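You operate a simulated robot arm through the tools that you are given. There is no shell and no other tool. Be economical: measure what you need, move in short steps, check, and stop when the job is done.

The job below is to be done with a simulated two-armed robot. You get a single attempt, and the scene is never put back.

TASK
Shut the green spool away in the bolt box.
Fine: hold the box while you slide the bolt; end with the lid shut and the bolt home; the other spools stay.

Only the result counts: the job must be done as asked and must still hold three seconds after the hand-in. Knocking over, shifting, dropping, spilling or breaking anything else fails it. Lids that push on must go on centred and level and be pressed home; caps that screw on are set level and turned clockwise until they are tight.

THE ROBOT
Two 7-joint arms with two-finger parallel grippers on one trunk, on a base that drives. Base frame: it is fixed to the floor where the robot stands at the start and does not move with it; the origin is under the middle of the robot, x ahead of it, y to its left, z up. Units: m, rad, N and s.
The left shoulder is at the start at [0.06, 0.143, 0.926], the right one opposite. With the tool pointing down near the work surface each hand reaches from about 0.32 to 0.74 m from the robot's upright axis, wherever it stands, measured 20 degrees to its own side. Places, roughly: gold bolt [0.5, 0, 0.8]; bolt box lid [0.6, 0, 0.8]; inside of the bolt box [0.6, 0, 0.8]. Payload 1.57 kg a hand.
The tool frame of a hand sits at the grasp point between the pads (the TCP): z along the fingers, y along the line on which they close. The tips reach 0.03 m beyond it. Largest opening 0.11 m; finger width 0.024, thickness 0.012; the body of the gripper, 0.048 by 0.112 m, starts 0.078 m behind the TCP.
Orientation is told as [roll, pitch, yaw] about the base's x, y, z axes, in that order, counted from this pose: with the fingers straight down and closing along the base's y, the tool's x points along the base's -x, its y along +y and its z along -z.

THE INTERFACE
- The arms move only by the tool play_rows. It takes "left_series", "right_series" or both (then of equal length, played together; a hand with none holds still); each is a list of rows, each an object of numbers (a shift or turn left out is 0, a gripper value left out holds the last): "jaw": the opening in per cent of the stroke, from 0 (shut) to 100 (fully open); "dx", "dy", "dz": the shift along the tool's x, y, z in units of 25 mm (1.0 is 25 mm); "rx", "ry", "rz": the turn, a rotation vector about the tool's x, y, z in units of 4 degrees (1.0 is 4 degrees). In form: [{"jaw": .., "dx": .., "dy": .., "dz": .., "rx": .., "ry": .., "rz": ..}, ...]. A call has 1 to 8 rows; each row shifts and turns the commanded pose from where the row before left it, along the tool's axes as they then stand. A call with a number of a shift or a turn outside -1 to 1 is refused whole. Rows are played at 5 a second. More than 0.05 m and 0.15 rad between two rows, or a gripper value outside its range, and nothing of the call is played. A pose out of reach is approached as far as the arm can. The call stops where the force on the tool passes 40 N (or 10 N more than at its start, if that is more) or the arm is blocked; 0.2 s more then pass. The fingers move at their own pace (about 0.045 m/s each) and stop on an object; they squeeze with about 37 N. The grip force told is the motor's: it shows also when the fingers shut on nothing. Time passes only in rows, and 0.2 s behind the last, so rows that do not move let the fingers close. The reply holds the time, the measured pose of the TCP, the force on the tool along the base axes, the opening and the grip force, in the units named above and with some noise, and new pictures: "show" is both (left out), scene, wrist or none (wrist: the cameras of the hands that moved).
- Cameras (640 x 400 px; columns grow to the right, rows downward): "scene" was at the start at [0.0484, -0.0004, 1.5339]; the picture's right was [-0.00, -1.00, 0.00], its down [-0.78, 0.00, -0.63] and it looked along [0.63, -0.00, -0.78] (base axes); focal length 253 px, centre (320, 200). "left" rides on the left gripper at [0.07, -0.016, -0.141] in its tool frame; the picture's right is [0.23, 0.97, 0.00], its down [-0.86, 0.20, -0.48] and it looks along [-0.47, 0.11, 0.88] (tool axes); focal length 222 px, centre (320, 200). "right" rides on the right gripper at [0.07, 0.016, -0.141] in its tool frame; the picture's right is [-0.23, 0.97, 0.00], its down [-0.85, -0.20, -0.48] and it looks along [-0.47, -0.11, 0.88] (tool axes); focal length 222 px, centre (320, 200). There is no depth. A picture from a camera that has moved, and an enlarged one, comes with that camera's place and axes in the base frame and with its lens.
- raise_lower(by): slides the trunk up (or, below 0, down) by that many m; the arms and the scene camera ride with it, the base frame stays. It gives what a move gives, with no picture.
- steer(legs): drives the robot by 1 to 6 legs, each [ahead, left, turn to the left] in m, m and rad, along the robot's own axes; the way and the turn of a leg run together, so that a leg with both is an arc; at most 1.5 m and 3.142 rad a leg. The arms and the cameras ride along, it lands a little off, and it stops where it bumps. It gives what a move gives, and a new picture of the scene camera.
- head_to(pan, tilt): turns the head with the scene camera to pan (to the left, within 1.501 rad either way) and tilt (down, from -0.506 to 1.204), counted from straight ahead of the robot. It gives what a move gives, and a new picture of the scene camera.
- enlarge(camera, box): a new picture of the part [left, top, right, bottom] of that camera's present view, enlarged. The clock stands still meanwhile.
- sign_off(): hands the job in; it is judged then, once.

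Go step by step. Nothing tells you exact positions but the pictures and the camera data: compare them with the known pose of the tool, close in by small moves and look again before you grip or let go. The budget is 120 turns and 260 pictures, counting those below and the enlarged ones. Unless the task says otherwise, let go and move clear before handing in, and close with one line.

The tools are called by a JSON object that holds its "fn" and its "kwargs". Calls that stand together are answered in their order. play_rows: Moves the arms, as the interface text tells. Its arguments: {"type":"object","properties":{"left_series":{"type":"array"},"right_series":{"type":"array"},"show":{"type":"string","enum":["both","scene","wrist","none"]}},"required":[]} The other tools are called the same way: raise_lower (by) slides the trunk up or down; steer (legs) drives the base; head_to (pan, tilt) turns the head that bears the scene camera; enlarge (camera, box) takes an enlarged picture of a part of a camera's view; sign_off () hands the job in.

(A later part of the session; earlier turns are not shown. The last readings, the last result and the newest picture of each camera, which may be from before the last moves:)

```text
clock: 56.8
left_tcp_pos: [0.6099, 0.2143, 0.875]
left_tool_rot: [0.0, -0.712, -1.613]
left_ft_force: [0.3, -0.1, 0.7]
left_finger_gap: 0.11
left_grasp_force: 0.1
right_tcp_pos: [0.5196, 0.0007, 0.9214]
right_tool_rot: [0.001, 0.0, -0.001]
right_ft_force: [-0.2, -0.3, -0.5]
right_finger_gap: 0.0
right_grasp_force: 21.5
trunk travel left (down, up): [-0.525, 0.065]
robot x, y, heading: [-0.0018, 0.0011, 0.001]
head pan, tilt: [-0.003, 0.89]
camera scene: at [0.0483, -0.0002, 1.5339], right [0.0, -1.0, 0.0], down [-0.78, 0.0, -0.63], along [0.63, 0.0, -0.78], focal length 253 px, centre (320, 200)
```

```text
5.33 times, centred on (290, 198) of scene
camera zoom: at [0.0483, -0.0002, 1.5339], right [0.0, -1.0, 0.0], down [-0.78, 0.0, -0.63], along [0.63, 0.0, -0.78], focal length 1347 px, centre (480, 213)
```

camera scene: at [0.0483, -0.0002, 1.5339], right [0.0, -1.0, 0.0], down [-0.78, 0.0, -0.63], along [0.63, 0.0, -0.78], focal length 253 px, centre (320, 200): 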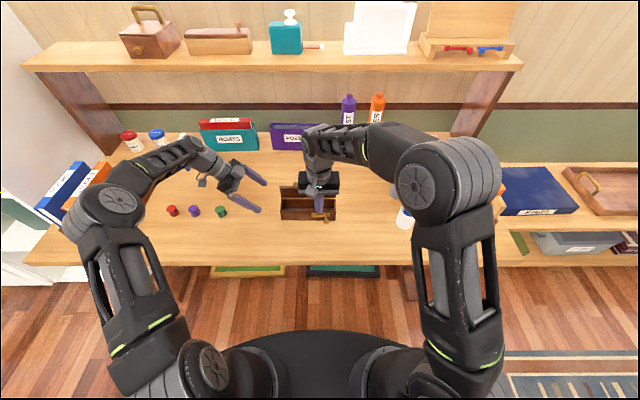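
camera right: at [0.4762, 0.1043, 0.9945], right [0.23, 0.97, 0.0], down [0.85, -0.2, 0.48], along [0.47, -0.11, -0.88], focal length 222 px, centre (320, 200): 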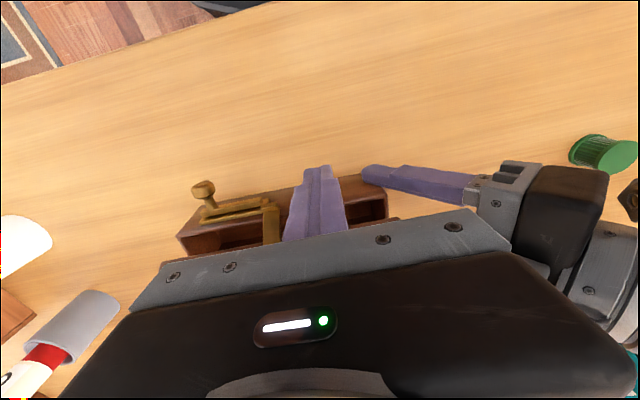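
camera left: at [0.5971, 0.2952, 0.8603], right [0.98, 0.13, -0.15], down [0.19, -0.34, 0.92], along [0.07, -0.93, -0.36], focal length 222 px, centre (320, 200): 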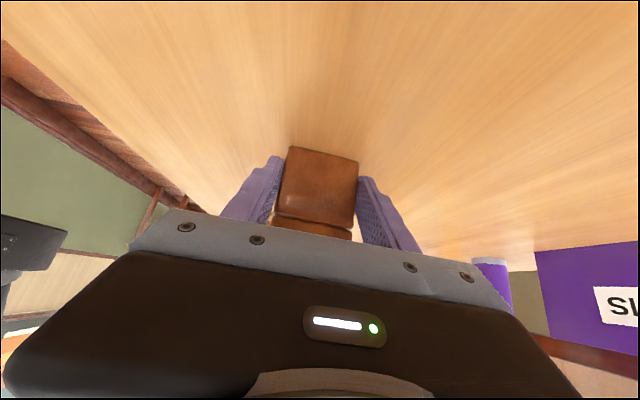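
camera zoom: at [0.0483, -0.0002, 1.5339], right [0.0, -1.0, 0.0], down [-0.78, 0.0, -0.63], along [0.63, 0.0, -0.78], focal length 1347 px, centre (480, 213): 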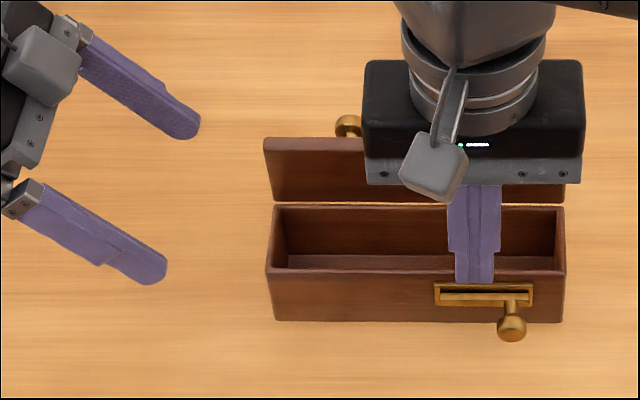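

Everything stays put: box is open at about x 0.58–0.64, y −0.057…0.142. Straightening the left hand and moving the right hand aside.

{"fn": "play_rows", "kwargs": {"left_series": [{"ry": 1, "dz": -0.4}, {"ry": 1, "dz": -0.4}, {"ry": 1, "dz": -0.4}, {"ry": 1}, {"ry": 1}, {"ry": 1}, {"ry": 1}, {"ry": 1}], "right_series": [{"dy": -0.9}, {"dy": -0.9}, {"dy": -0.9}, {"dy": -0.9}, {"dy": -0.9}, {"dy": -0.9}, {"jaw": 45}, {}], "show": "none"}}

{"fn": "play_rows", "kwargs": {"left_series": [{"ry": 1}, {"ry": 1}, {"ry": 0.2}, {"rz": -1}, {"rz": -1}, {"rz": -1}, {"rz": -1}, {"rz": -1}], "show": "none"}}

{"fn": "play_rows", "kwargs": {"left_series": [{"rz": -1}, {"rz": -1}, {"rz": -1}, {"rz": -1}, {"rz": -1}, {"rz": -1}, {"rz": -1}, {"rz": -1}], "show": "none"}}

{"fn": "play_rows", "kwargs": {"left_series": [{"rz": -1}, {"rz": -1}, {"rz": -1}, {"rz": -1}, {"rz": -1}, {"rz": -1}, {"rz": -1}, {"rz": -1}], "show": "none"}}

{"fn": "play_rows", "kwargs": {"left_series": [{"rz": -1}, {"rz": -1}]}}

```text
clock: 58.6
left_tcp_pos: [0.61, 0.2313, 0.8995]
left_tool_rot: [0.002, -0.152, -1.613]
left_ft_force: [-0.6, -0.3, -0.6]
left_finger_gap: 0.1097
left_grasp_force: 0.0
right_tcp_pos: [0.5212, -0.1339, 0.9199]
right_tool_rot: [0.002, 0.001, -0.002]
right_ft_force: [0.9, 0.3, -0.1]
right_finger_gap: 0.0492
right_grasp_force: 0.9
trunk travel left (down, up): [-0.525, 0.065]
robot x, y, heading: [0.0, 0.001, -0.005]
head pan, tilt: [-0.003, 0.89]
```

```text
clock: 60.4
left_tcp_pos: [0.6097, 0.2326, 0.8995]
left_tool_rot: [0.0, -0.001, -1.263]
left_ft_force: [-0.5, -0.5, -1.2]
left_finger_gap: 0.11
left_grasp_force: 0.0
right_tcp_pos: [0.5204, -0.1331, 0.9215]
right_tool_rot: [0.001, 0.0, 0.0]
right_ft_force: [-1.1, 0.3, -0.3]
right_finger_gap: 0.0496
right_grasp_force: 0.1
trunk travel left (down, up): [-0.525, 0.065]
robot x, y, heading: [0.0017, -0.0006, -0.003]
head pan, tilt: [-0.003, 0.89]
```

```text
clock: 62.2
left_tcp_pos: [0.6106, 0.232, 0.8998]
left_tool_rot: [0.0, 0.001, -0.702]
left_ft_force: [-0.6, 0.0, 0.4]
left_finger_gap: 0.1102
left_grasp_force: 0.1
right_tcp_pos: [0.5198, -0.134, 0.9206]
right_tool_rot: [0.001, -0.001, -0.001]
right_ft_force: [0.1, -0.2, 0.9]
right_finger_gap: 0.0497
right_grasp_force: 0.1
trunk travel left (down, up): [-0.525, 0.065]
robot x, y, heading: [0.003, 0.0005, 0.002]
head pan, tilt: [-0.003, 0.89]
```

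```text
clock: 64.0
left_tcp_pos: [0.6104, 0.2323, 0.8992]
left_tool_rot: [0.002, 0.001, -0.145]
left_ft_force: [-0.2, 0.2, 0.9]
left_finger_gap: 0.1101
left_grasp_force: 0.2
right_tcp_pos: [0.5203, -0.1344, 0.9209]
right_tool_rot: [0.001, 0.001, -0.001]
right_ft_force: [-0.3, 0.1, -0.4]
right_finger_gap: 0.0496
right_grasp_force: 0.1
trunk travel left (down, up): [-0.525, 0.065]
robot x, y, heading: [-0.0024, 0.0026, 0.001]
head pan, tilt: [-0.003, 0.89]
```

```text
clock: 64.6
left_tcp_pos: [0.6098, 0.2316, 0.8993]
left_tool_rot: [-0.001, 0.0, -0.006]
left_ft_force: [-0.5, 0.1, -0.6]
left_finger_gap: 0.11
left_grasp_force: 0.0
right_tcp_pos: [0.5201, -0.1338, 0.9206]
right_tool_rot: [0.001, 0.0, 0.001]
right_ft_force: [-0.3, 0.2, 1.4]
right_finger_gap: 0.0492
right_grasp_force: 0.0
trunk travel left (down, up): [-0.525, 0.065]
robot x, y, heading: [0.0, -0.0015, -0.001]
head pan, tilt: [-0.003, 0.89]
camera scene: at [0.0485, -0.0004, 1.5339], right [0.0, -1.0, 0.0], down [-0.78, 0.0, -0.63], along [0.63, 0.0, -0.78], focal length 253 px, centre (320, 200)
camera left: at [0.5407, 0.2165, 1.0401], right [-0.22, 0.98, 0.0], down [0.86, 0.19, 0.48], along [0.47, 0.11, -0.88], focal length 222 px, centre (320, 200)
```

scene: 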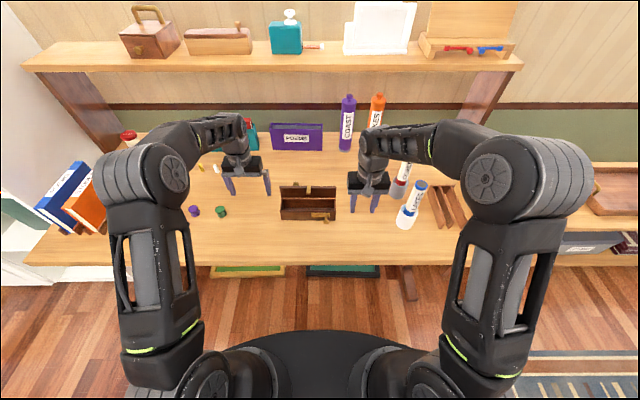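
left: 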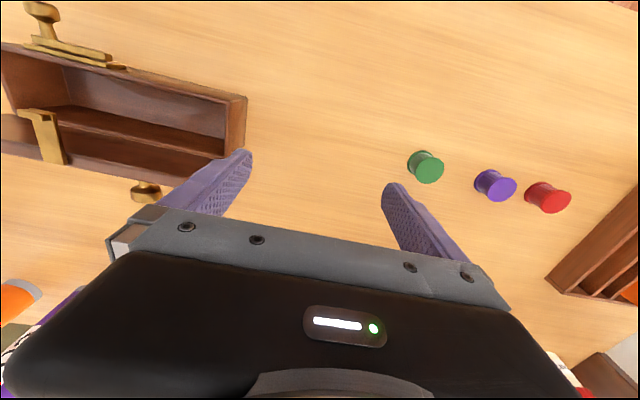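

Left is straight again. Moving above the green spool at about (0.606, 0.369).

{"fn": "play_rows", "kwargs": {"left_series": [{"jaw": 55, "dy": 0.9, "dx": 0.03}, {"dy": 0.9, "dx": 0.03}, {"dy": 0.9, "dx": 0.03}, {"dy": 0.9, "dx": 0.03}, {"dy": 0.9, "dx": 0.03}, {"dy": 0.9}, {"dz": 0.8}, {"dz": 0.8}]}}

{"fn": "enlarge", "kwargs": {"camera": "left", "box": [220, 100, 440, 238]}}

{"fn": "enlarge", "kwargs": {"camera": "scene", "box": [160, 160, 280, 235]}}

```text
clock: 66.4
left_tcp_pos: [0.6063, 0.3669, 0.8589]
left_tool_rot: [0.0, -0.001, -0.008]
left_ft_force: [-0.5, -0.1, 0.1]
left_finger_gap: 0.0607
left_grasp_force: 0.0
right_tcp_pos: [0.52, -0.1342, 0.9204]
right_tool_rot: [0.002, 0.0, 0.001]
right_ft_force: [0.6, 0.8, -0.3]
right_finger_gap: 0.0496
right_grasp_force: 0.0
trunk travel left (down, up): [-0.525, 0.065]
robot x, y, heading: [0.0018, -0.0014, -0.001]
head pan, tilt: [-0.003, 0.89]
camera scene: at [0.0487, -0.0002, 1.5339], right [0.0, -1.0, 0.0], down [-0.78, 0.0, -0.63], along [0.63, 0.0, -0.78], focal length 253 px, centre (320, 200)
camera left: at [0.5374, 0.3515, 1.0002], right [-0.22, 0.98, 0.0], down [0.86, 0.19, 0.48], along [0.47, 0.11, -0.88], focal length 222 px, centre (320, 200)
```

scene: 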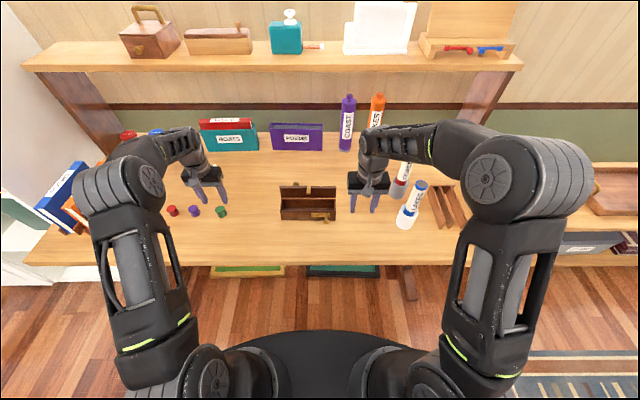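
left: 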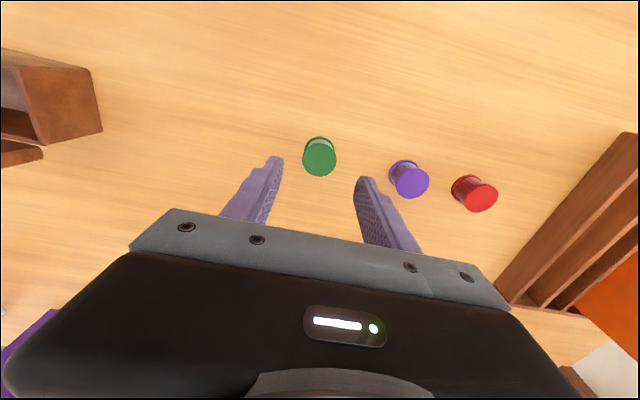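

```text
2.90 times, centred on (330, 169) of left
camera zoom: at [0.5374, 0.3515, 1.0002], right [-0.22, 0.98, 0.0], down [0.86, 0.19, 0.48], along [0.47, 0.11, -0.88], focal length 644 px, centre (291, 290)
```

zoom: 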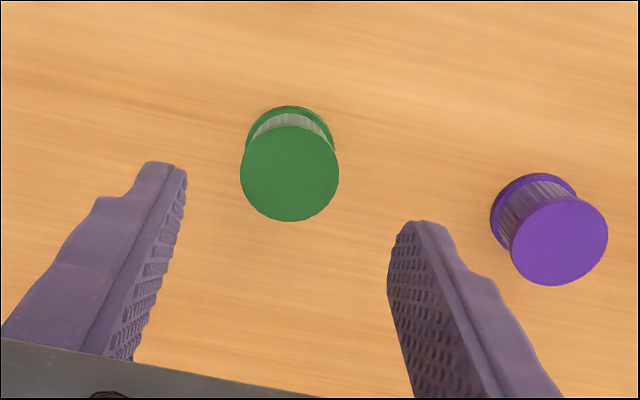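

```text
5.33 times, centred on (220, 198) of scene
camera zoom: at [0.0487, -0.0002, 1.5339], right [0.0, -1.0, 0.0], down [-0.78, 0.0, -0.63], along [0.63, 0.0, -0.78], focal length 1347 px, centre (853, 213)
```

zoom: 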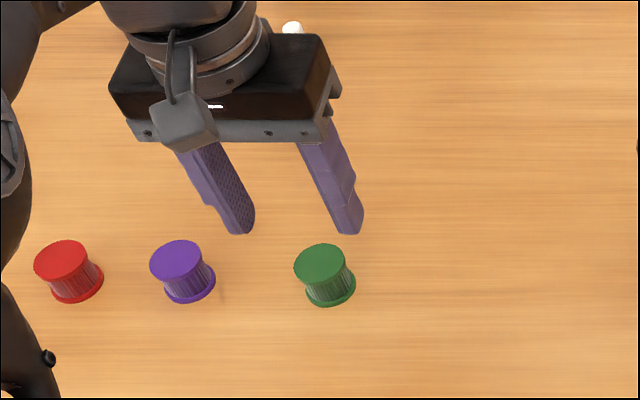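

Spool centred at (0.606, 0.367) beneath the hand. Lowering and gripping.

{"fn": "play_rows", "kwargs": {"left_series": [{"dz": 0.8}, {"dz": 0.8}, {"dz": 0.8}, {"dz": 0.2}, {"jaw": 20}, {}, {}, {}], "show": "wrist"}}

{"fn": "play_rows", "kwargs": {"left_series": [{"dz": -0.8}, {"dz": -0.9}, {"dz": -0.9}, {"dz": -0.9}, {"dz": -0.9}]}}

{"fn": "enlarge", "kwargs": {"camera": "left", "box": [220, 100, 440, 238]}}

```text
clock: 68.2
left_tcp_pos: [0.6056, 0.3664, 0.794]
left_tool_rot: [-0.001, -0.001, -0.007]
left_ft_force: [0.8, 0.2, -0.3]
left_finger_gap: 0.0315
left_grasp_force: 34.6
right_tcp_pos: [0.5208, -0.1337, 0.9215]
right_tool_rot: [-0.001, 0.0, 0.0]
right_ft_force: [0.2, 0.0, -0.9]
right_finger_gap: 0.0496
right_grasp_force: 0.0
trunk travel left (down, up): [-0.525, 0.065]
robot x, y, heading: [0.0009, 0.0015, 0.0]
head pan, tilt: [-0.003, 0.89]
camera left: at [0.5373, 0.3516, 0.9347], right [-0.22, 0.98, 0.0], down [0.86, 0.19, 0.48], along [0.47, 0.11, -0.88], focal length 222 px, centre (320, 200)
```

left: 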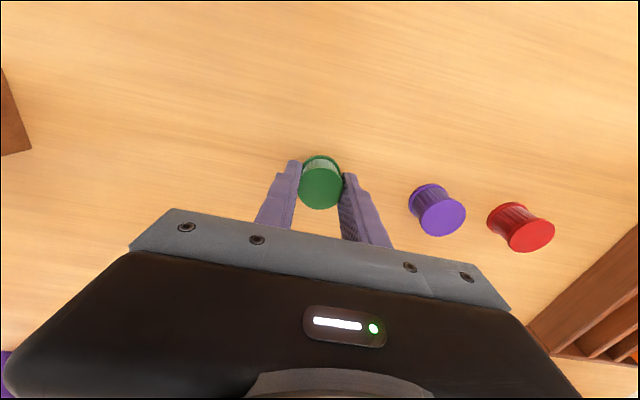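

```text
clock: 69.4
left_tcp_pos: [0.6074, 0.3671, 0.9045]
left_tool_rot: [-0.001, 0.0, -0.006]
left_ft_force: [-0.1, -0.7, -0.5]
left_finger_gap: 0.0305
left_grasp_force: 36.5
right_tcp_pos: [0.5196, -0.1345, 0.92]
right_tool_rot: [0.0, -0.001, 0.0]
right_ft_force: [-0.4, -0.9, -0.3]
right_finger_gap: 0.0496
right_grasp_force: 0.0
trunk travel left (down, up): [-0.525, 0.065]
robot x, y, heading: [0.0003, 0.0012, -0.003]
head pan, tilt: [-0.003, 0.89]
camera scene: at [0.0482, -0.0005, 1.5339], right [0.0, -1.0, 0.0], down [-0.78, 0.0, -0.63], along [0.63, 0.0, -0.78], focal length 253 px, centre (320, 200)
camera left: at [0.5382, 0.3512, 1.0453], right [-0.22, 0.98, 0.0], down [0.86, 0.19, 0.48], along [0.47, 0.11, -0.88], focal length 222 px, centre (320, 200)
```

scene: 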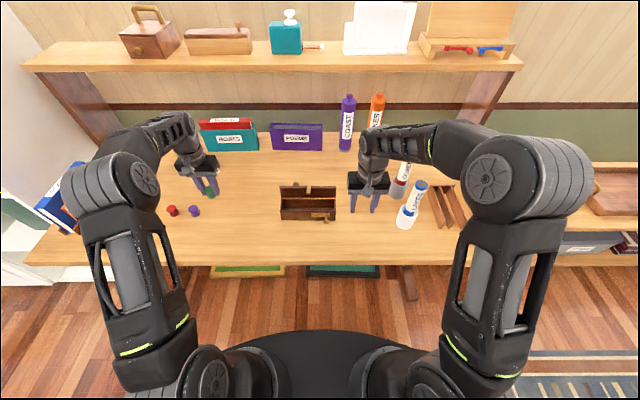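
left: 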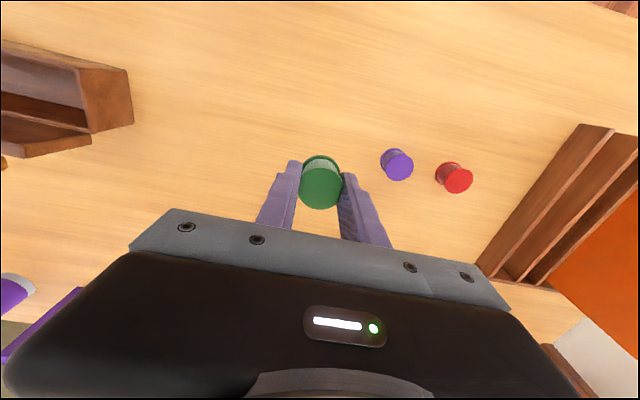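

```text
2.90 times, centred on (330, 169) of left
camera zoom: at [0.5382, 0.3512, 1.0453], right [-0.22, 0.98, 0.0], down [0.86, 0.19, 0.48], along [0.47, 0.11, -0.88], focal length 644 px, centre (291, 290)
```

zoom: 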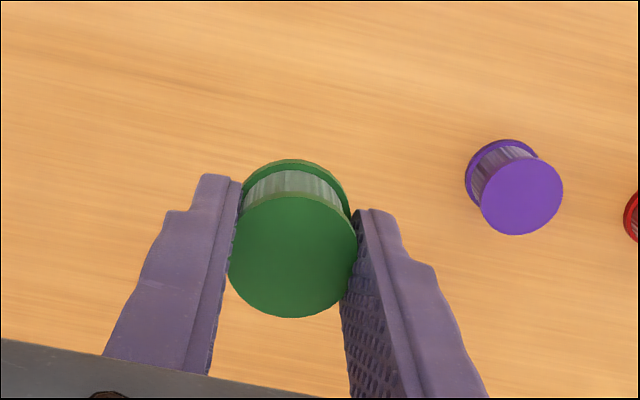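

Spool is held upright. Now I measure the open box.

{"fn": "enlarge", "kwargs": {"camera": "scene", "box": [260, 170, 356, 230]}}

{"fn": "enlarge", "kwargs": {"camera": "right", "box": [320, 100, 640, 300]}}

```text
6.67 times, centred on (308, 200) of scene
camera zoom: at [0.0482, -0.0005, 1.5339], right [0.0, -1.0, 0.0], down [-0.78, 0.0, -0.63], along [0.63, 0.0, -0.78], focal length 1684 px, centre (400, 200)
```

zoom: 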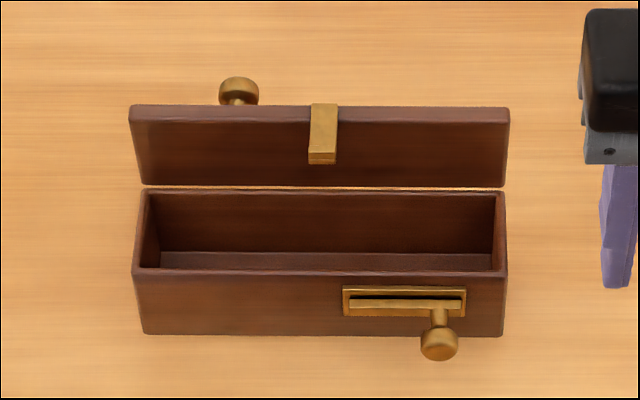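

```text
2.00 times, centred on (480, 200) of right
camera zoom: at [0.4498, -0.118, 1.0624], right [0.23, 0.97, 0.0], down [0.85, -0.2, 0.48], along [0.47, -0.11, -0.88], focal length 444 px, centre (0, 200)
```

zoom: 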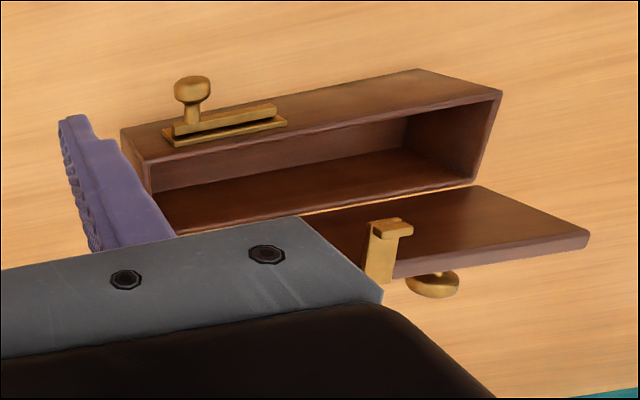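

Interior spans about x 0.581–0.630 and y −0.05–0.135; the keeper on the raised lid juts out near y 0.04. I'll place the spool at (0.605, 0.097), clear of it.

{"fn": "play_rows", "kwargs": {"left_series": [{"dy": -0.9}, {"dy": -0.9}, {"dy": -0.9}, {"dy": -0.9}, {"dy": -0.9}, {"dy": -0.9}, {"dy": -0.9}, {"dy": -0.9}], "show": "none"}}

{"fn": "play_rows", "kwargs": {"left_series": [{"dy": -0.9, "dx": 0.02}, {"dy": -0.9, "dx": 0.02}, {"dy": -0.9, "dx": 0.02}, {"dy": -0.9, "dx": 0.02}]}}

{"fn": "enlarge", "kwargs": {"camera": "scene", "box": [250, 160, 346, 220]}}

{"fn": "enlarge", "kwargs": {"camera": "left", "box": [200, 100, 440, 250]}}

```text
clock: 71.2
left_tcp_pos: [0.6046, 0.1875, 0.9044]
left_tool_rot: [-0.001, 0.0, -0.005]
left_ft_force: [-0.4, 0.4, -0.4]
left_finger_gap: 0.0303
left_grasp_force: 37.1
right_tcp_pos: [0.5195, -0.1347, 0.9218]
right_tool_rot: [-0.001, 0.001, 0.0]
right_ft_force: [0.5, -0.5, 0.2]
right_finger_gap: 0.0496
right_grasp_force: 0.1
trunk travel left (down, up): [-0.525, 0.065]
robot x, y, heading: [-0.0019, -0.004, -0.002]
head pan, tilt: [-0.003, 0.89]
```

```text
clock: 72.2
left_tcp_pos: [0.6028, 0.0963, 0.9034]
left_tool_rot: [0.001, 0.0, -0.007]
left_ft_force: [0.0, -0.1, -1.3]
left_finger_gap: 0.0305
left_grasp_force: 37.5
right_tcp_pos: [0.5201, -0.1339, 0.9213]
right_tool_rot: [0.001, 0.0, -0.001]
right_ft_force: [0.6, 0.4, 0.6]
right_finger_gap: 0.0496
right_grasp_force: 0.1
trunk travel left (down, up): [-0.525, 0.065]
robot x, y, heading: [-0.0038, 0.0005, -0.002]
head pan, tilt: [-0.003, 0.89]
camera scene: at [0.0485, -0.0008, 1.5339], right [0.0, -1.0, 0.0], down [-0.78, 0.0, -0.63], along [0.63, 0.0, -0.78], focal length 253 px, centre (320, 200)
camera left: at [0.5341, 0.081, 1.0453], right [-0.22, 0.98, 0.0], down [0.86, 0.19, 0.48], along [0.47, 0.11, -0.88], focal length 222 px, centre (320, 200)
```

scene: 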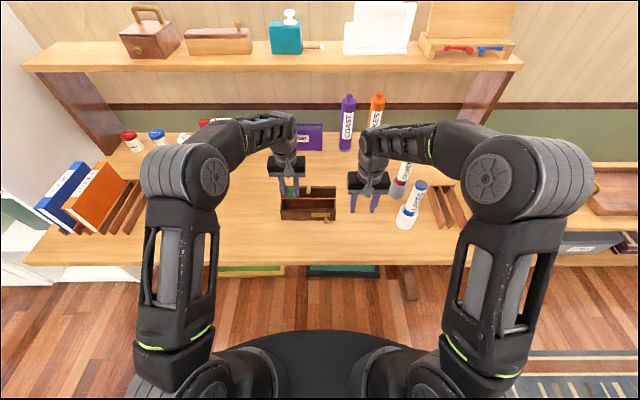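
left: 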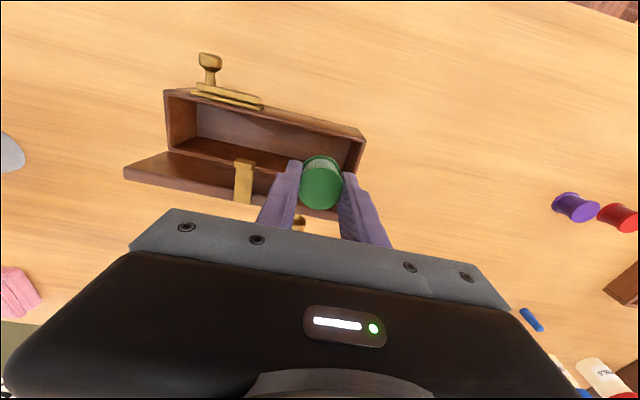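

```text
6.67 times, centred on (298, 190) of scene
camera zoom: at [0.0485, -0.0008, 1.5339], right [0.0, -1.0, 0.0], down [-0.78, 0.0, -0.63], along [0.63, 0.0, -0.78], focal length 1684 px, centre (467, 267)
```

zoom: 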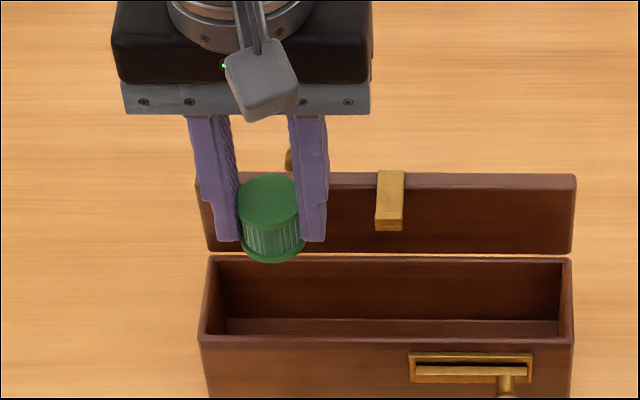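

```text
2.67 times, centred on (320, 175) of left
camera zoom: at [0.5341, 0.081, 1.0453], right [-0.22, 0.98, 0.0], down [0.86, 0.19, 0.48], along [0.47, 0.11, -0.88], focal length 592 px, centre (320, 267)
```

zoom: 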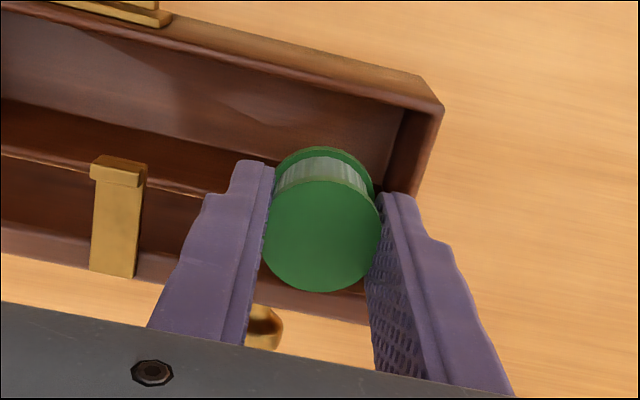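

I shift 5 mm right and 2 mm forward for wall clearance, then lower into the box.

{"fn": "play_rows", "kwargs": {"left_series": [{"dy": -0.21, "dx": -0.08}, {"dz": 0.6}, {"dz": 0.6}, {"dz": 0.6}, {"dz": 0.6}, {"dz": 0.6}], "show": "wrist"}}

{"fn": "enlarge", "kwargs": {"camera": "scene", "box": [250, 160, 346, 220]}}

{"fn": "enlarge", "kwargs": {"camera": "left", "box": [200, 100, 440, 250]}}

```text
clock: 73.6
left_tcp_pos: [0.6045, 0.0933, 0.8279]
left_tool_rot: [0.0, -0.001, -0.005]
left_ft_force: [-1.4, -1.2, -0.6]
left_finger_gap: 0.0303
left_grasp_force: 36.9
right_tcp_pos: [0.5205, -0.1347, 0.9203]
right_tool_rot: [0.002, 0.001, 0.001]
right_ft_force: [0.2, 0.4, 0.7]
right_finger_gap: 0.0494
right_grasp_force: 0.1
trunk travel left (down, up): [-0.525, 0.065]
robot x, y, heading: [-0.0023, 0.0023, -0.001]
head pan, tilt: [-0.003, 0.89]
camera left: at [0.5357, 0.0766, 0.9699], right [-0.22, 0.98, 0.0], down [0.86, 0.19, 0.48], along [0.47, 0.11, -0.88], focal length 222 px, centre (320, 200)
```

left: 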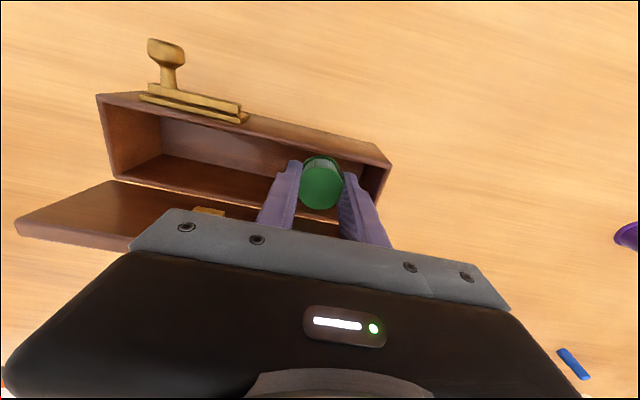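

```text
6.67 times, centred on (298, 190) of scene
camera zoom: at [0.0487, -0.0004, 1.5339], right [0.0, -1.0, 0.0], down [-0.78, 0.0, -0.63], along [0.63, 0.0, -0.78], focal length 1684 px, centre (467, 267)
```

zoom: 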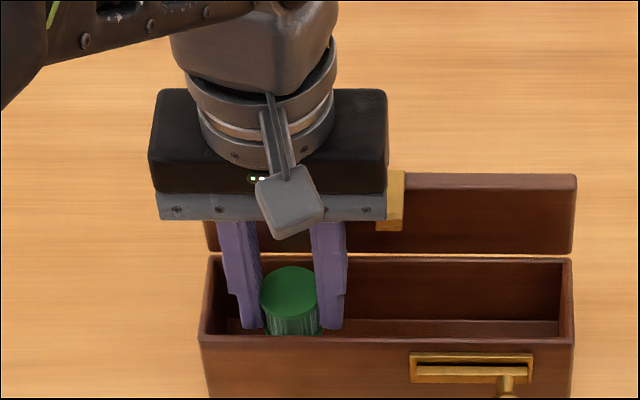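

```text
2.67 times, centred on (320, 175) of left
camera zoom: at [0.5357, 0.0766, 0.9699], right [-0.22, 0.98, 0.0], down [0.86, 0.19, 0.48], along [0.47, 0.11, -0.88], focal length 592 px, centre (320, 267)
```

zoom: 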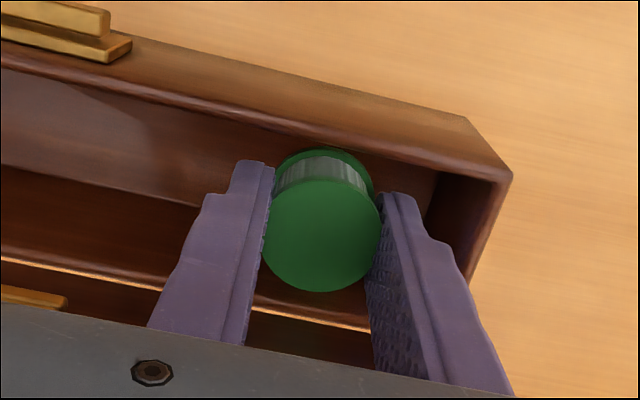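

Spool enters cleanly. Lowering the last 20 mm slowly.

{"fn": "play_rows", "kwargs": {"left_series": [{"dz": 0.2}, {"dz": 0.2}, {"dz": 0.2}, {"dz": 0.2}], "show": "none"}}

{"fn": "enlarge", "kwargs": {"camera": "scene", "box": [250, 160, 346, 220]}}

{"fn": "enlarge", "kwargs": {"camera": "left", "box": [200, 100, 440, 250]}}

```text
clock: 74.6
left_tcp_pos: [0.6043, 0.0917, 0.8101]
left_tool_rot: [0.001, -0.002, -0.006]
left_ft_force: [-1.0, -0.3, 4.4]
left_finger_gap: 0.0305
left_grasp_force: 37.3
right_tcp_pos: [0.5199, -0.1348, 0.9216]
right_tool_rot: [0.0, -0.001, 0.0]
right_ft_force: [0.2, 0.3, -0.4]
right_finger_gap: 0.0492
right_grasp_force: 0.0
trunk travel left (down, up): [-0.525, 0.065]
robot x, y, heading: [-0.0036, 0.0025, -0.002]
head pan, tilt: [-0.003, 0.89]
```

```text
6.67 times, centred on (298, 190) of scene
camera zoom: at [0.0477, -0.0004, 1.534], right [0.0, -1.0, 0.0], down [-0.78, 0.0, -0.63], along [0.63, 0.0, -0.78], focal length 1684 px, centre (467, 267)
```

zoom: 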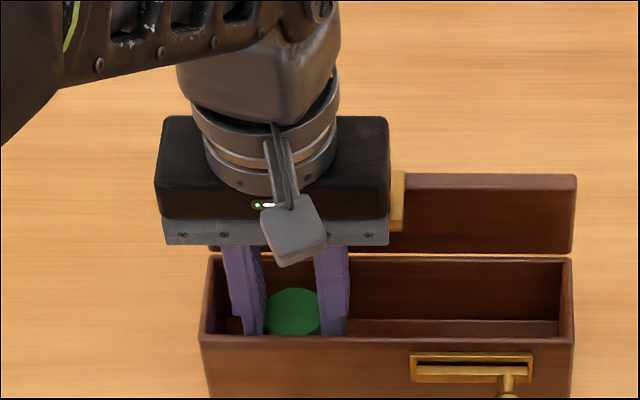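

```text
2.67 times, centred on (320, 175) of left
camera zoom: at [0.5355, 0.0764, 0.9509], right [-0.22, 0.98, 0.0], down [0.86, 0.19, 0.48], along [0.47, 0.11, -0.88], focal length 592 px, centre (320, 267)
```

zoom: 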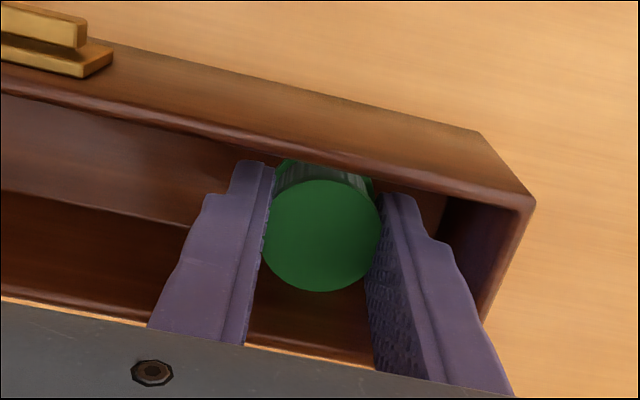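

Light contact force: spool is at the floor. Opening a little and lifting out.

{"fn": "play_rows", "kwargs": {"left_series": [{"jaw": 34}, {}, {"dz": -0.4}, {"dz": -0.8}, {"dz": -0.8}, {"dz": -0.9}, {"dz": -0.9}]}}

{"fn": "enlarge", "kwargs": {"camera": "scene", "box": [250, 160, 346, 220]}}

{"fn": "enlarge", "kwargs": {"camera": "left", "box": [120, 80, 440, 280]}}

```text
clock: 76.2
left_tcp_pos: [0.6055, 0.0917, 0.9049]
left_tool_rot: [0.0, -0.001, -0.006]
left_ft_force: [0.2, 0.1, -0.4]
left_finger_gap: 0.0373
left_grasp_force: 0.1
right_tcp_pos: [0.519, -0.1341, 0.9208]
right_tool_rot: [0.0, 0.0, -0.001]
right_ft_force: [0.2, 0.0, 0.0]
right_finger_gap: 0.0494
right_grasp_force: 0.0
trunk travel left (down, up): [-0.525, 0.065]
robot x, y, heading: [0.0012, -0.0005, 0.001]
head pan, tilt: [-0.003, 0.89]
camera scene: at [0.0482, -0.0004, 1.5339], right [0.0, -1.0, 0.0], down [-0.78, 0.0, -0.63], along [0.63, 0.0, -0.78], focal length 253 px, centre (320, 200)
camera left: at [0.536, 0.0771, 1.045], right [-0.22, 0.98, 0.0], down [0.86, 0.19, 0.48], along [0.47, 0.11, -0.88], focal length 222 px, centre (320, 200)
```

scene: 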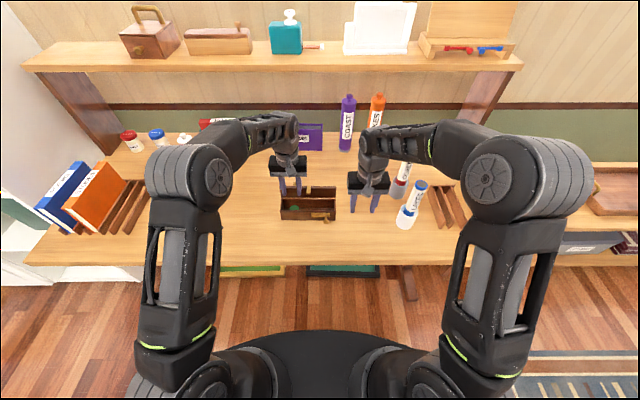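
left: 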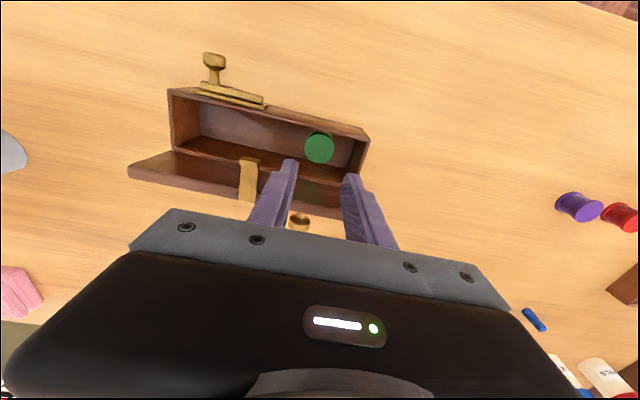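

```text
6.67 times, centred on (298, 190) of scene
camera zoom: at [0.0482, -0.0004, 1.5339], right [0.0, -1.0, 0.0], down [-0.78, 0.0, -0.63], along [0.63, 0.0, -0.78], focal length 1684 px, centre (467, 267)
```

zoom: 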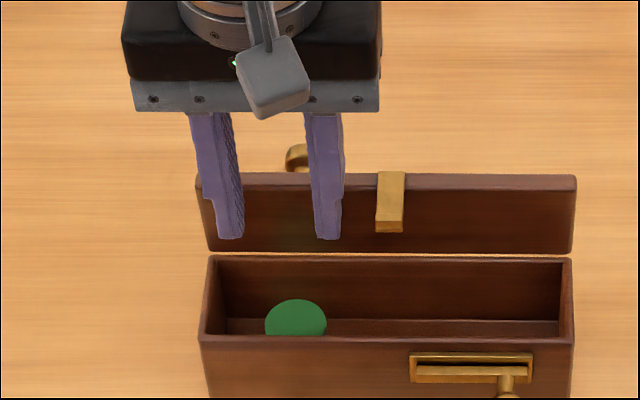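

```text
2.00 times, centred on (280, 180) of left
camera zoom: at [0.536, 0.0771, 1.045], right [-0.22, 0.98, 0.0], down [0.86, 0.19, 0.48], along [0.47, 0.11, -0.88], focal length 444 px, centre (400, 240)
```

zoom: 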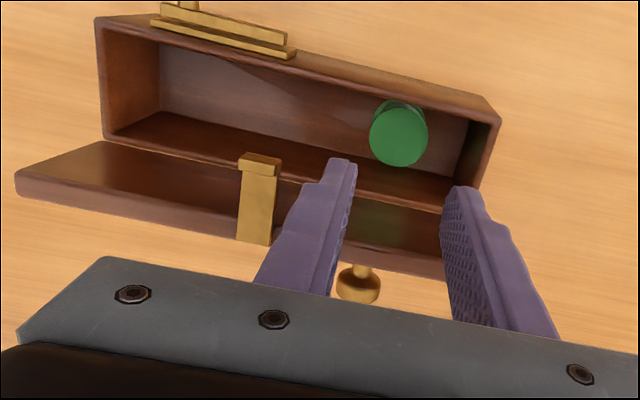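

Spool stands upright in the box. Left hand now goes over and behind the raised lid near its left end (clear of the knob) to fold it shut.

{"fn": "play_rows", "kwargs": {"left_series": [{"dz": -0.9, "jaw": 0}, {"dz": -0.9, "dy": 0.4}, {"dx": -0.8, "dy": 0.5}, {"dx": -0.8, "dy": 0.4}, {"dx": -0.8}, {"dx": -0.8}], "show": "none"}}

{"fn": "play_rows", "kwargs": {"left_series": [{"dz": 0.8}, {"dz": 0.8}, {"dz": 0.8}]}}

{"fn": "enlarge", "kwargs": {"camera": "scene", "box": [250, 160, 346, 220]}}

```text
clock: 77.6
left_tcp_pos: [0.6649, 0.123, 0.9489]
left_tool_rot: [-0.001, -0.002, -0.007]
left_ft_force: [-0.2, -0.5, -0.1]
left_finger_gap: 0.0
left_grasp_force: 21.6
left hand out of reach, approached as far as the arm can: row 6
right_tcp_pos: [0.5195, -0.1334, 0.9206]
right_tool_rot: [0.001, -0.001, -0.001]
right_ft_force: [0.1, -1.1, -0.1]
right_finger_gap: 0.0495
right_grasp_force: 0.1
trunk travel left (down, up): [-0.525, 0.065]
robot x, y, heading: [-0.0006, 0.0025, -0.001]
head pan, tilt: [-0.003, 0.89]
```

```text
clock: 78.4
left_tcp_pos: [0.6655, 0.1243, 0.8886]
left_tool_rot: [-0.001, -0.002, -0.009]
left_ft_force: [-0.1, 0.1, -0.6]
left_finger_gap: 0.0001
left_grasp_force: 21.4
right_tcp_pos: [0.5206, -0.1337, 0.9221]
right_tool_rot: [0.001, -0.001, 0.0]
right_ft_force: [0.1, -0.1, -0.7]
right_finger_gap: 0.0494
right_grasp_force: 0.1
trunk travel left (down, up): [-0.525, 0.065]
robot x, y, heading: [-0.0031, 0.0001, 0.001]
head pan, tilt: [-0.003, 0.89]
camera scene: at [0.0488, -0.0004, 1.5339], right [0.0, -1.0, 0.0], down [-0.78, 0.0, -0.63], along [0.63, 0.0, -0.78], focal length 253 px, centre (320, 200)
camera left: at [0.5965, 0.1087, 1.0303], right [-0.22, 0.98, 0.0], down [0.86, 0.19, 0.48], along [0.47, 0.11, -0.88], focal length 222 px, centre (320, 200)
```

scene: 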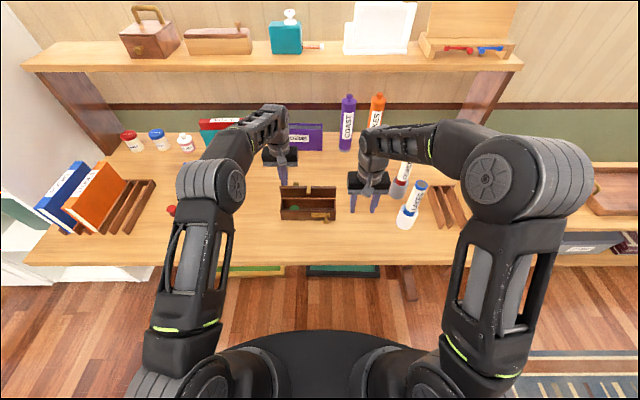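
left: 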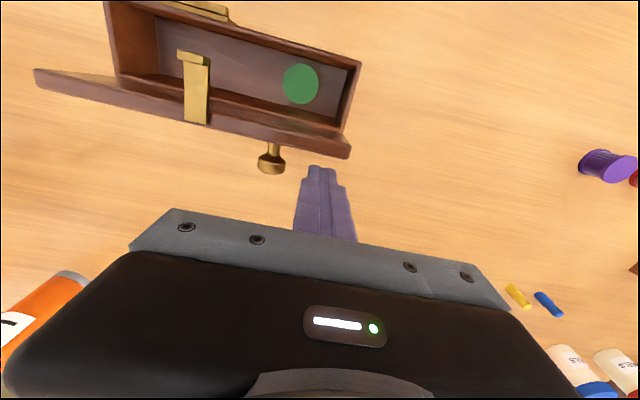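

```text
6.67 times, centred on (298, 190) of scene
camera zoom: at [0.0488, -0.0004, 1.5339], right [0.0, -1.0, 0.0], down [-0.78, 0.0, -0.63], along [0.63, 0.0, -0.78], focal length 1684 px, centre (467, 267)
```

zoom: 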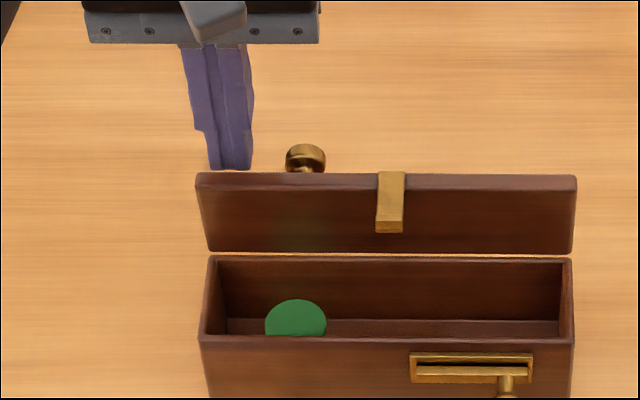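

Fingers are just behind the lid. I pull gently towards me.

{"fn": "play_rows", "kwargs": {"left_series": [{"dz": 0.35}, {"dx": 0.3}, {"dx": 0.3}, {"dx": 0.3}, {"dx": 0.3}], "show": "none"}}

{"fn": "enlarge", "kwargs": {"camera": "scene", "box": [250, 160, 346, 220]}}

```text
clock: 79.6
left_tcp_pos: [0.6357, 0.1244, 0.8813]
left_tool_rot: [-0.001, 0.0, -0.007]
left_ft_force: [0.4, 0.3, 0.5]
left_finger_gap: 0.0
left_grasp_force: 21.2
right_tcp_pos: [0.5198, -0.1342, 0.9196]
right_tool_rot: [0.0, 0.0, 0.0]
right_ft_force: [0.4, 0.2, 0.5]
right_finger_gap: 0.0497
right_grasp_force: 0.1
trunk travel left (down, up): [-0.525, 0.065]
robot x, y, heading: [0.0012, 0.0032, 0.0]
head pan, tilt: [-0.003, 0.89]
```

```text
6.67 times, centred on (298, 190) of scene
camera zoom: at [0.0484, -0.0004, 1.5339], right [0.0, -1.0, 0.0], down [-0.78, 0.0, -0.63], along [0.63, 0.0, -0.78], focal length 1684 px, centre (467, 267)
```

zoom: 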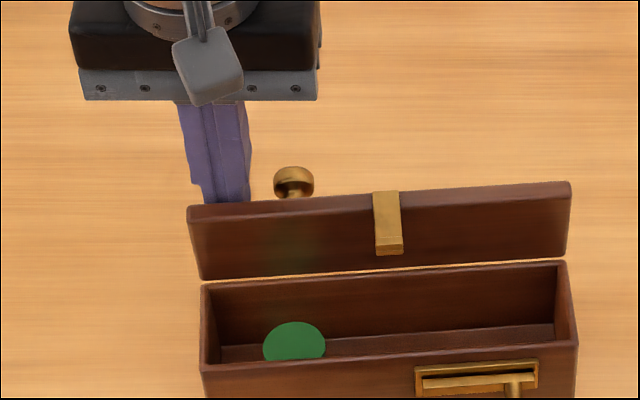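

The stiff hinge drags the box instead of folding. Better: press down on the keeper that juts forward from the raised lid, which turns the lid and presses the box onto the table. I move the left hand above it.

{"fn": "play_rows", "kwargs": {"left_series": [{"dx": -0.3}, {"dz": -0.7}, {"dz": -0.7}, {"dz": -0.7}, {"dy": -0.8, "dx": 0.4}, {"dy": -0.9, "dx": 0.4}, {"dy": -0.8, "dx": 0.45}, {"dy": -0.8, "dx": 0.45}], "show": "wrist"}}

{"fn": "enlarge", "kwargs": {"camera": "scene", "box": [250, 160, 346, 220]}}

{"fn": "enlarge", "kwargs": {"camera": "left", "box": [180, 60, 460, 235]}}

```text
clock: 81.4
left_tcp_pos: [0.5989, 0.0408, 0.9349]
left_tool_rot: [-0.002, 0.001, -0.006]
left_ft_force: [0.0, 0.2, 0.3]
left_finger_gap: 0.0
left_grasp_force: 21.2
right_tcp_pos: [0.5205, -0.1341, 0.9205]
right_tool_rot: [0.001, 0.001, 0.001]
right_ft_force: [0.5, 0.2, 0.6]
right_finger_gap: 0.0494
right_grasp_force: 0.1
trunk travel left (down, up): [-0.525, 0.065]
robot x, y, heading: [0.0004, 0.0009, -0.001]
head pan, tilt: [-0.003, 0.89]
camera left: at [0.529, 0.0261, 1.0748], right [-0.22, 0.98, 0.0], down [0.86, 0.19, 0.48], along [0.47, 0.11, -0.88], focal length 222 px, centre (320, 200)
```

left: 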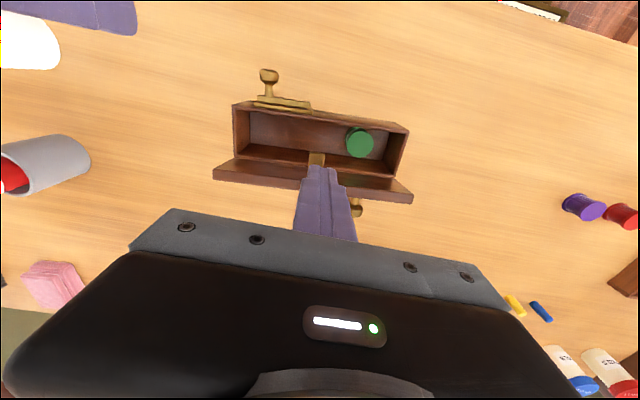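

```text
6.67 times, centred on (298, 190) of scene
camera zoom: at [0.0482, -0.0008, 1.5339], right [0.0, -1.0, 0.0], down [-0.78, 0.0, -0.63], along [0.63, 0.0, -0.78], focal length 1684 px, centre (467, 267)
```

zoom: 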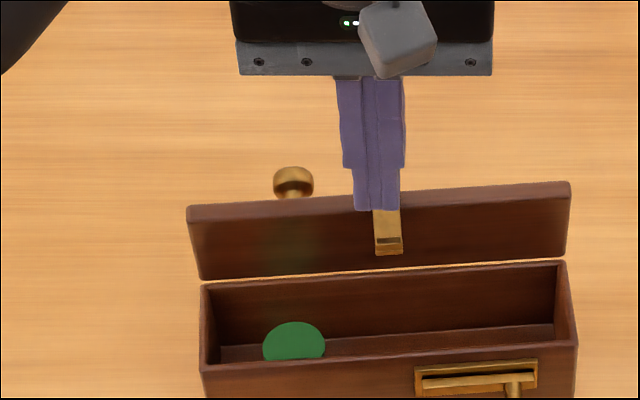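

```text
2.29 times, centred on (320, 148) of left
camera zoom: at [0.529, 0.0261, 1.0748], right [-0.22, 0.98, 0.0], down [0.86, 0.19, 0.48], along [0.47, 0.11, -0.88], focal length 508 px, centre (320, 320)
```

zoom: 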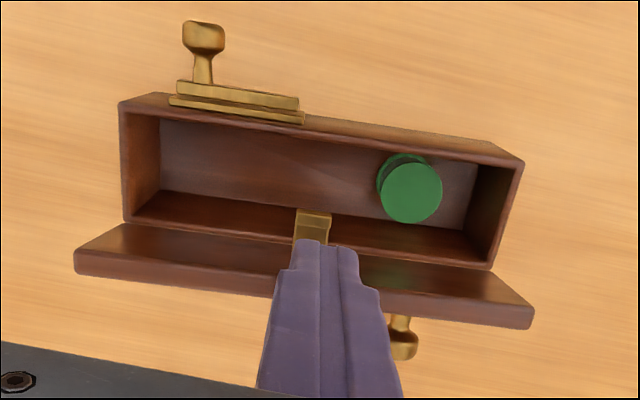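

Fingers are above the keeper. Pressing down in small steps.

{"fn": "play_rows", "kwargs": {"left_series": [{"dz": 0.6}, {"dz": 0.4}, {"dz": 0.3}, {"dz": 0.3}], "show": "none"}}

{"fn": "enlarge", "kwargs": {"camera": "scene", "box": [250, 160, 346, 220]}}

```text
clock: 82.4
left_tcp_pos: [0.5993, 0.0419, 0.8927]
left_tool_rot: [0.001, -0.002, -0.007]
left_ft_force: [-0.7, 0.2, 0.0]
left_finger_gap: 0.0
left_grasp_force: 20.8
right_tcp_pos: [0.5192, -0.1343, 0.9188]
right_tool_rot: [0.001, -0.001, -0.002]
right_ft_force: [-0.1, 0.8, 0.0]
right_finger_gap: 0.0494
right_grasp_force: 0.1
trunk travel left (down, up): [-0.525, 0.065]
robot x, y, heading: [-0.0013, 0.0013, -0.004]
head pan, tilt: [-0.003, 0.89]
```

```text
6.67 times, centred on (298, 190) of scene
camera zoom: at [0.0485, -0.0005, 1.5339], right [0.0, -1.0, 0.0], down [-0.78, 0.0, -0.63], along [0.63, 0.0, -0.78], focal length 1684 px, centre (467, 267)
```

zoom: 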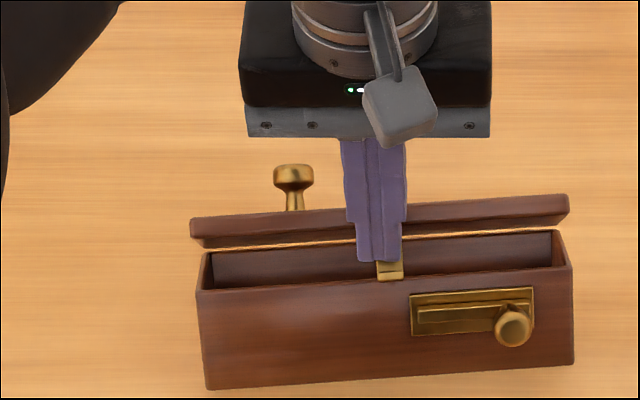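

The finger trapped the lid edge and tipped the box back about 25°. I raise slowly to let the box settle flat again.

{"fn": "play_rows", "kwargs": {"left_series": [{"dz": -0.12}, {"dz": -0.12}, {"dz": -0.12}, {"dz": -0.12}, {"dz": -0.12}, {"dz": -0.12}, {"dz": -0.12}, {"dz": -0.12}], "show": "none"}}

{"fn": "enlarge", "kwargs": {"camera": "scene", "box": [250, 160, 346, 220]}}

```text
clock: 84.2
left_tcp_pos: [0.6001, 0.0424, 0.9165]
left_tool_rot: [-0.001, 0.001, -0.008]
left_ft_force: [-0.4, 0.4, -0.6]
left_finger_gap: 0.0
left_grasp_force: 21.3
right_tcp_pos: [0.5195, -0.1342, 0.9207]
right_tool_rot: [0.0, -0.001, 0.001]
right_ft_force: [-0.1, -0.2, -0.7]
right_finger_gap: 0.0493
right_grasp_force: 0.0
trunk travel left (down, up): [-0.525, 0.065]
robot x, y, heading: [-0.0029, 0.0021, -0.004]
head pan, tilt: [-0.003, 0.89]
```

```text
6.67 times, centred on (298, 190) of scene
camera zoom: at [0.0485, -0.0004, 1.5339], right [0.0, -1.0, 0.0], down [-0.78, 0.0, -0.63], along [0.63, 0.0, -0.78], focal length 1684 px, centre (467, 267)
```

zoom: 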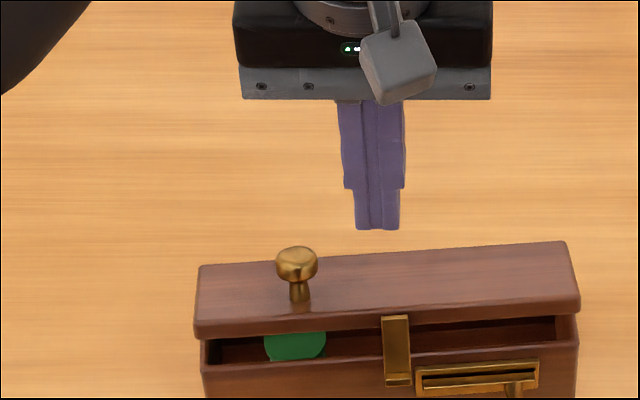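

The box settled flat and the lid is now mostly shut, with the spool still inside. I press the lid down gently near its front edge.

{"fn": "play_rows", "kwargs": {"left_series": [{"dx": 0.35}, {"dz": 0.6}, {"dz": 0.5}, {"dz": 0.3}, {"dz": 0.3}, {"dz": 0.3}, {"dz": 0.2}], "show": "none"}}

{"fn": "enlarge", "kwargs": {"camera": "scene", "box": [250, 170, 346, 230]}}

```text
clock: 85.8
left_tcp_pos: [0.5909, 0.0428, 0.8614]
left_tool_rot: [0.0, 0.0, -0.007]
left_ft_force: [-0.7, 0.7, -0.1]
left_finger_gap: 0.0
left_grasp_force: 21.4
right_tcp_pos: [0.52, -0.1345, 0.9196]
right_tool_rot: [-0.002, 0.0, -0.002]
right_ft_force: [-0.3, 0.3, 0.9]
right_finger_gap: 0.0495
right_grasp_force: 0.1
trunk travel left (down, up): [-0.525, 0.065]
robot x, y, heading: [0.0009, 0.0003, -0.0]
head pan, tilt: [-0.003, 0.89]
```

```text
6.67 times, centred on (298, 200) of scene
camera zoom: at [0.0485, -0.0004, 1.5339], right [0.0, -1.0, 0.0], down [-0.78, 0.0, -0.63], along [0.63, 0.0, -0.78], focal length 1684 px, centre (467, 200)
```

zoom: 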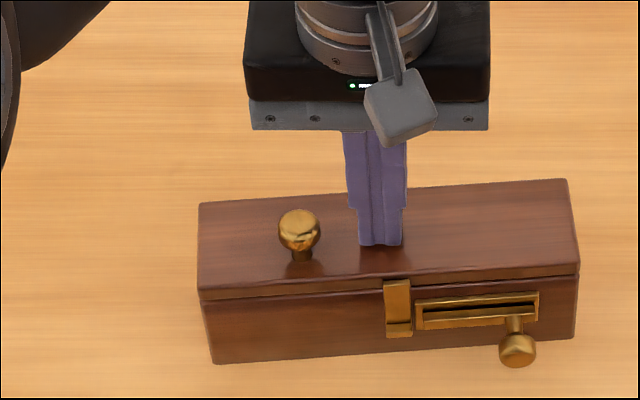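

{"fn": "play_rows", "kwargs": {"left_series": [{"dz": 0.08}, {"dz": 0.06}, {"dz": 0.06}], "show": "none"}}

{"fn": "enlarge", "kwargs": {"camera": "scene", "box": [276, 190, 340, 230]}}

```text
clock: 86.6
left_tcp_pos: [0.591, 0.0433, 0.8609]
left_tool_rot: [0.0, -0.004, -0.006]
left_ft_force: [-2.7, 5.3, 24.6]
left_finger_gap: 0.0001
left_grasp_force: 21.7
right_tcp_pos: [0.519, -0.1337, 0.9219]
right_tool_rot: [0.001, -0.002, 0.0]
right_ft_force: [-0.2, 0.1, 0.4]
right_finger_gap: 0.0495
right_grasp_force: 0.0
trunk travel left (down, up): [-0.525, 0.065]
robot x, y, heading: [0.0009, -0.0025, 0.0]
head pan, tilt: [-0.003, 0.89]
```

```text
10.00 times, centred on (308, 210) of scene
camera zoom: at [0.046, 0.0, 1.5344], right [0.0, -1.0, 0.0], down [-0.78, 0.0, -0.63], along [0.63, 0.0, -0.78], focal length 2526 px, centre (440, 100)
```

zoom: 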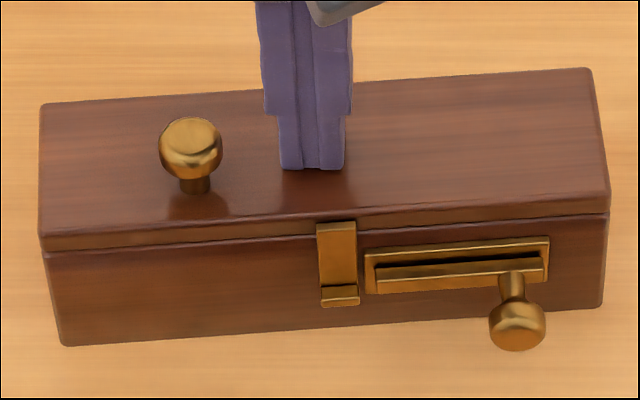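

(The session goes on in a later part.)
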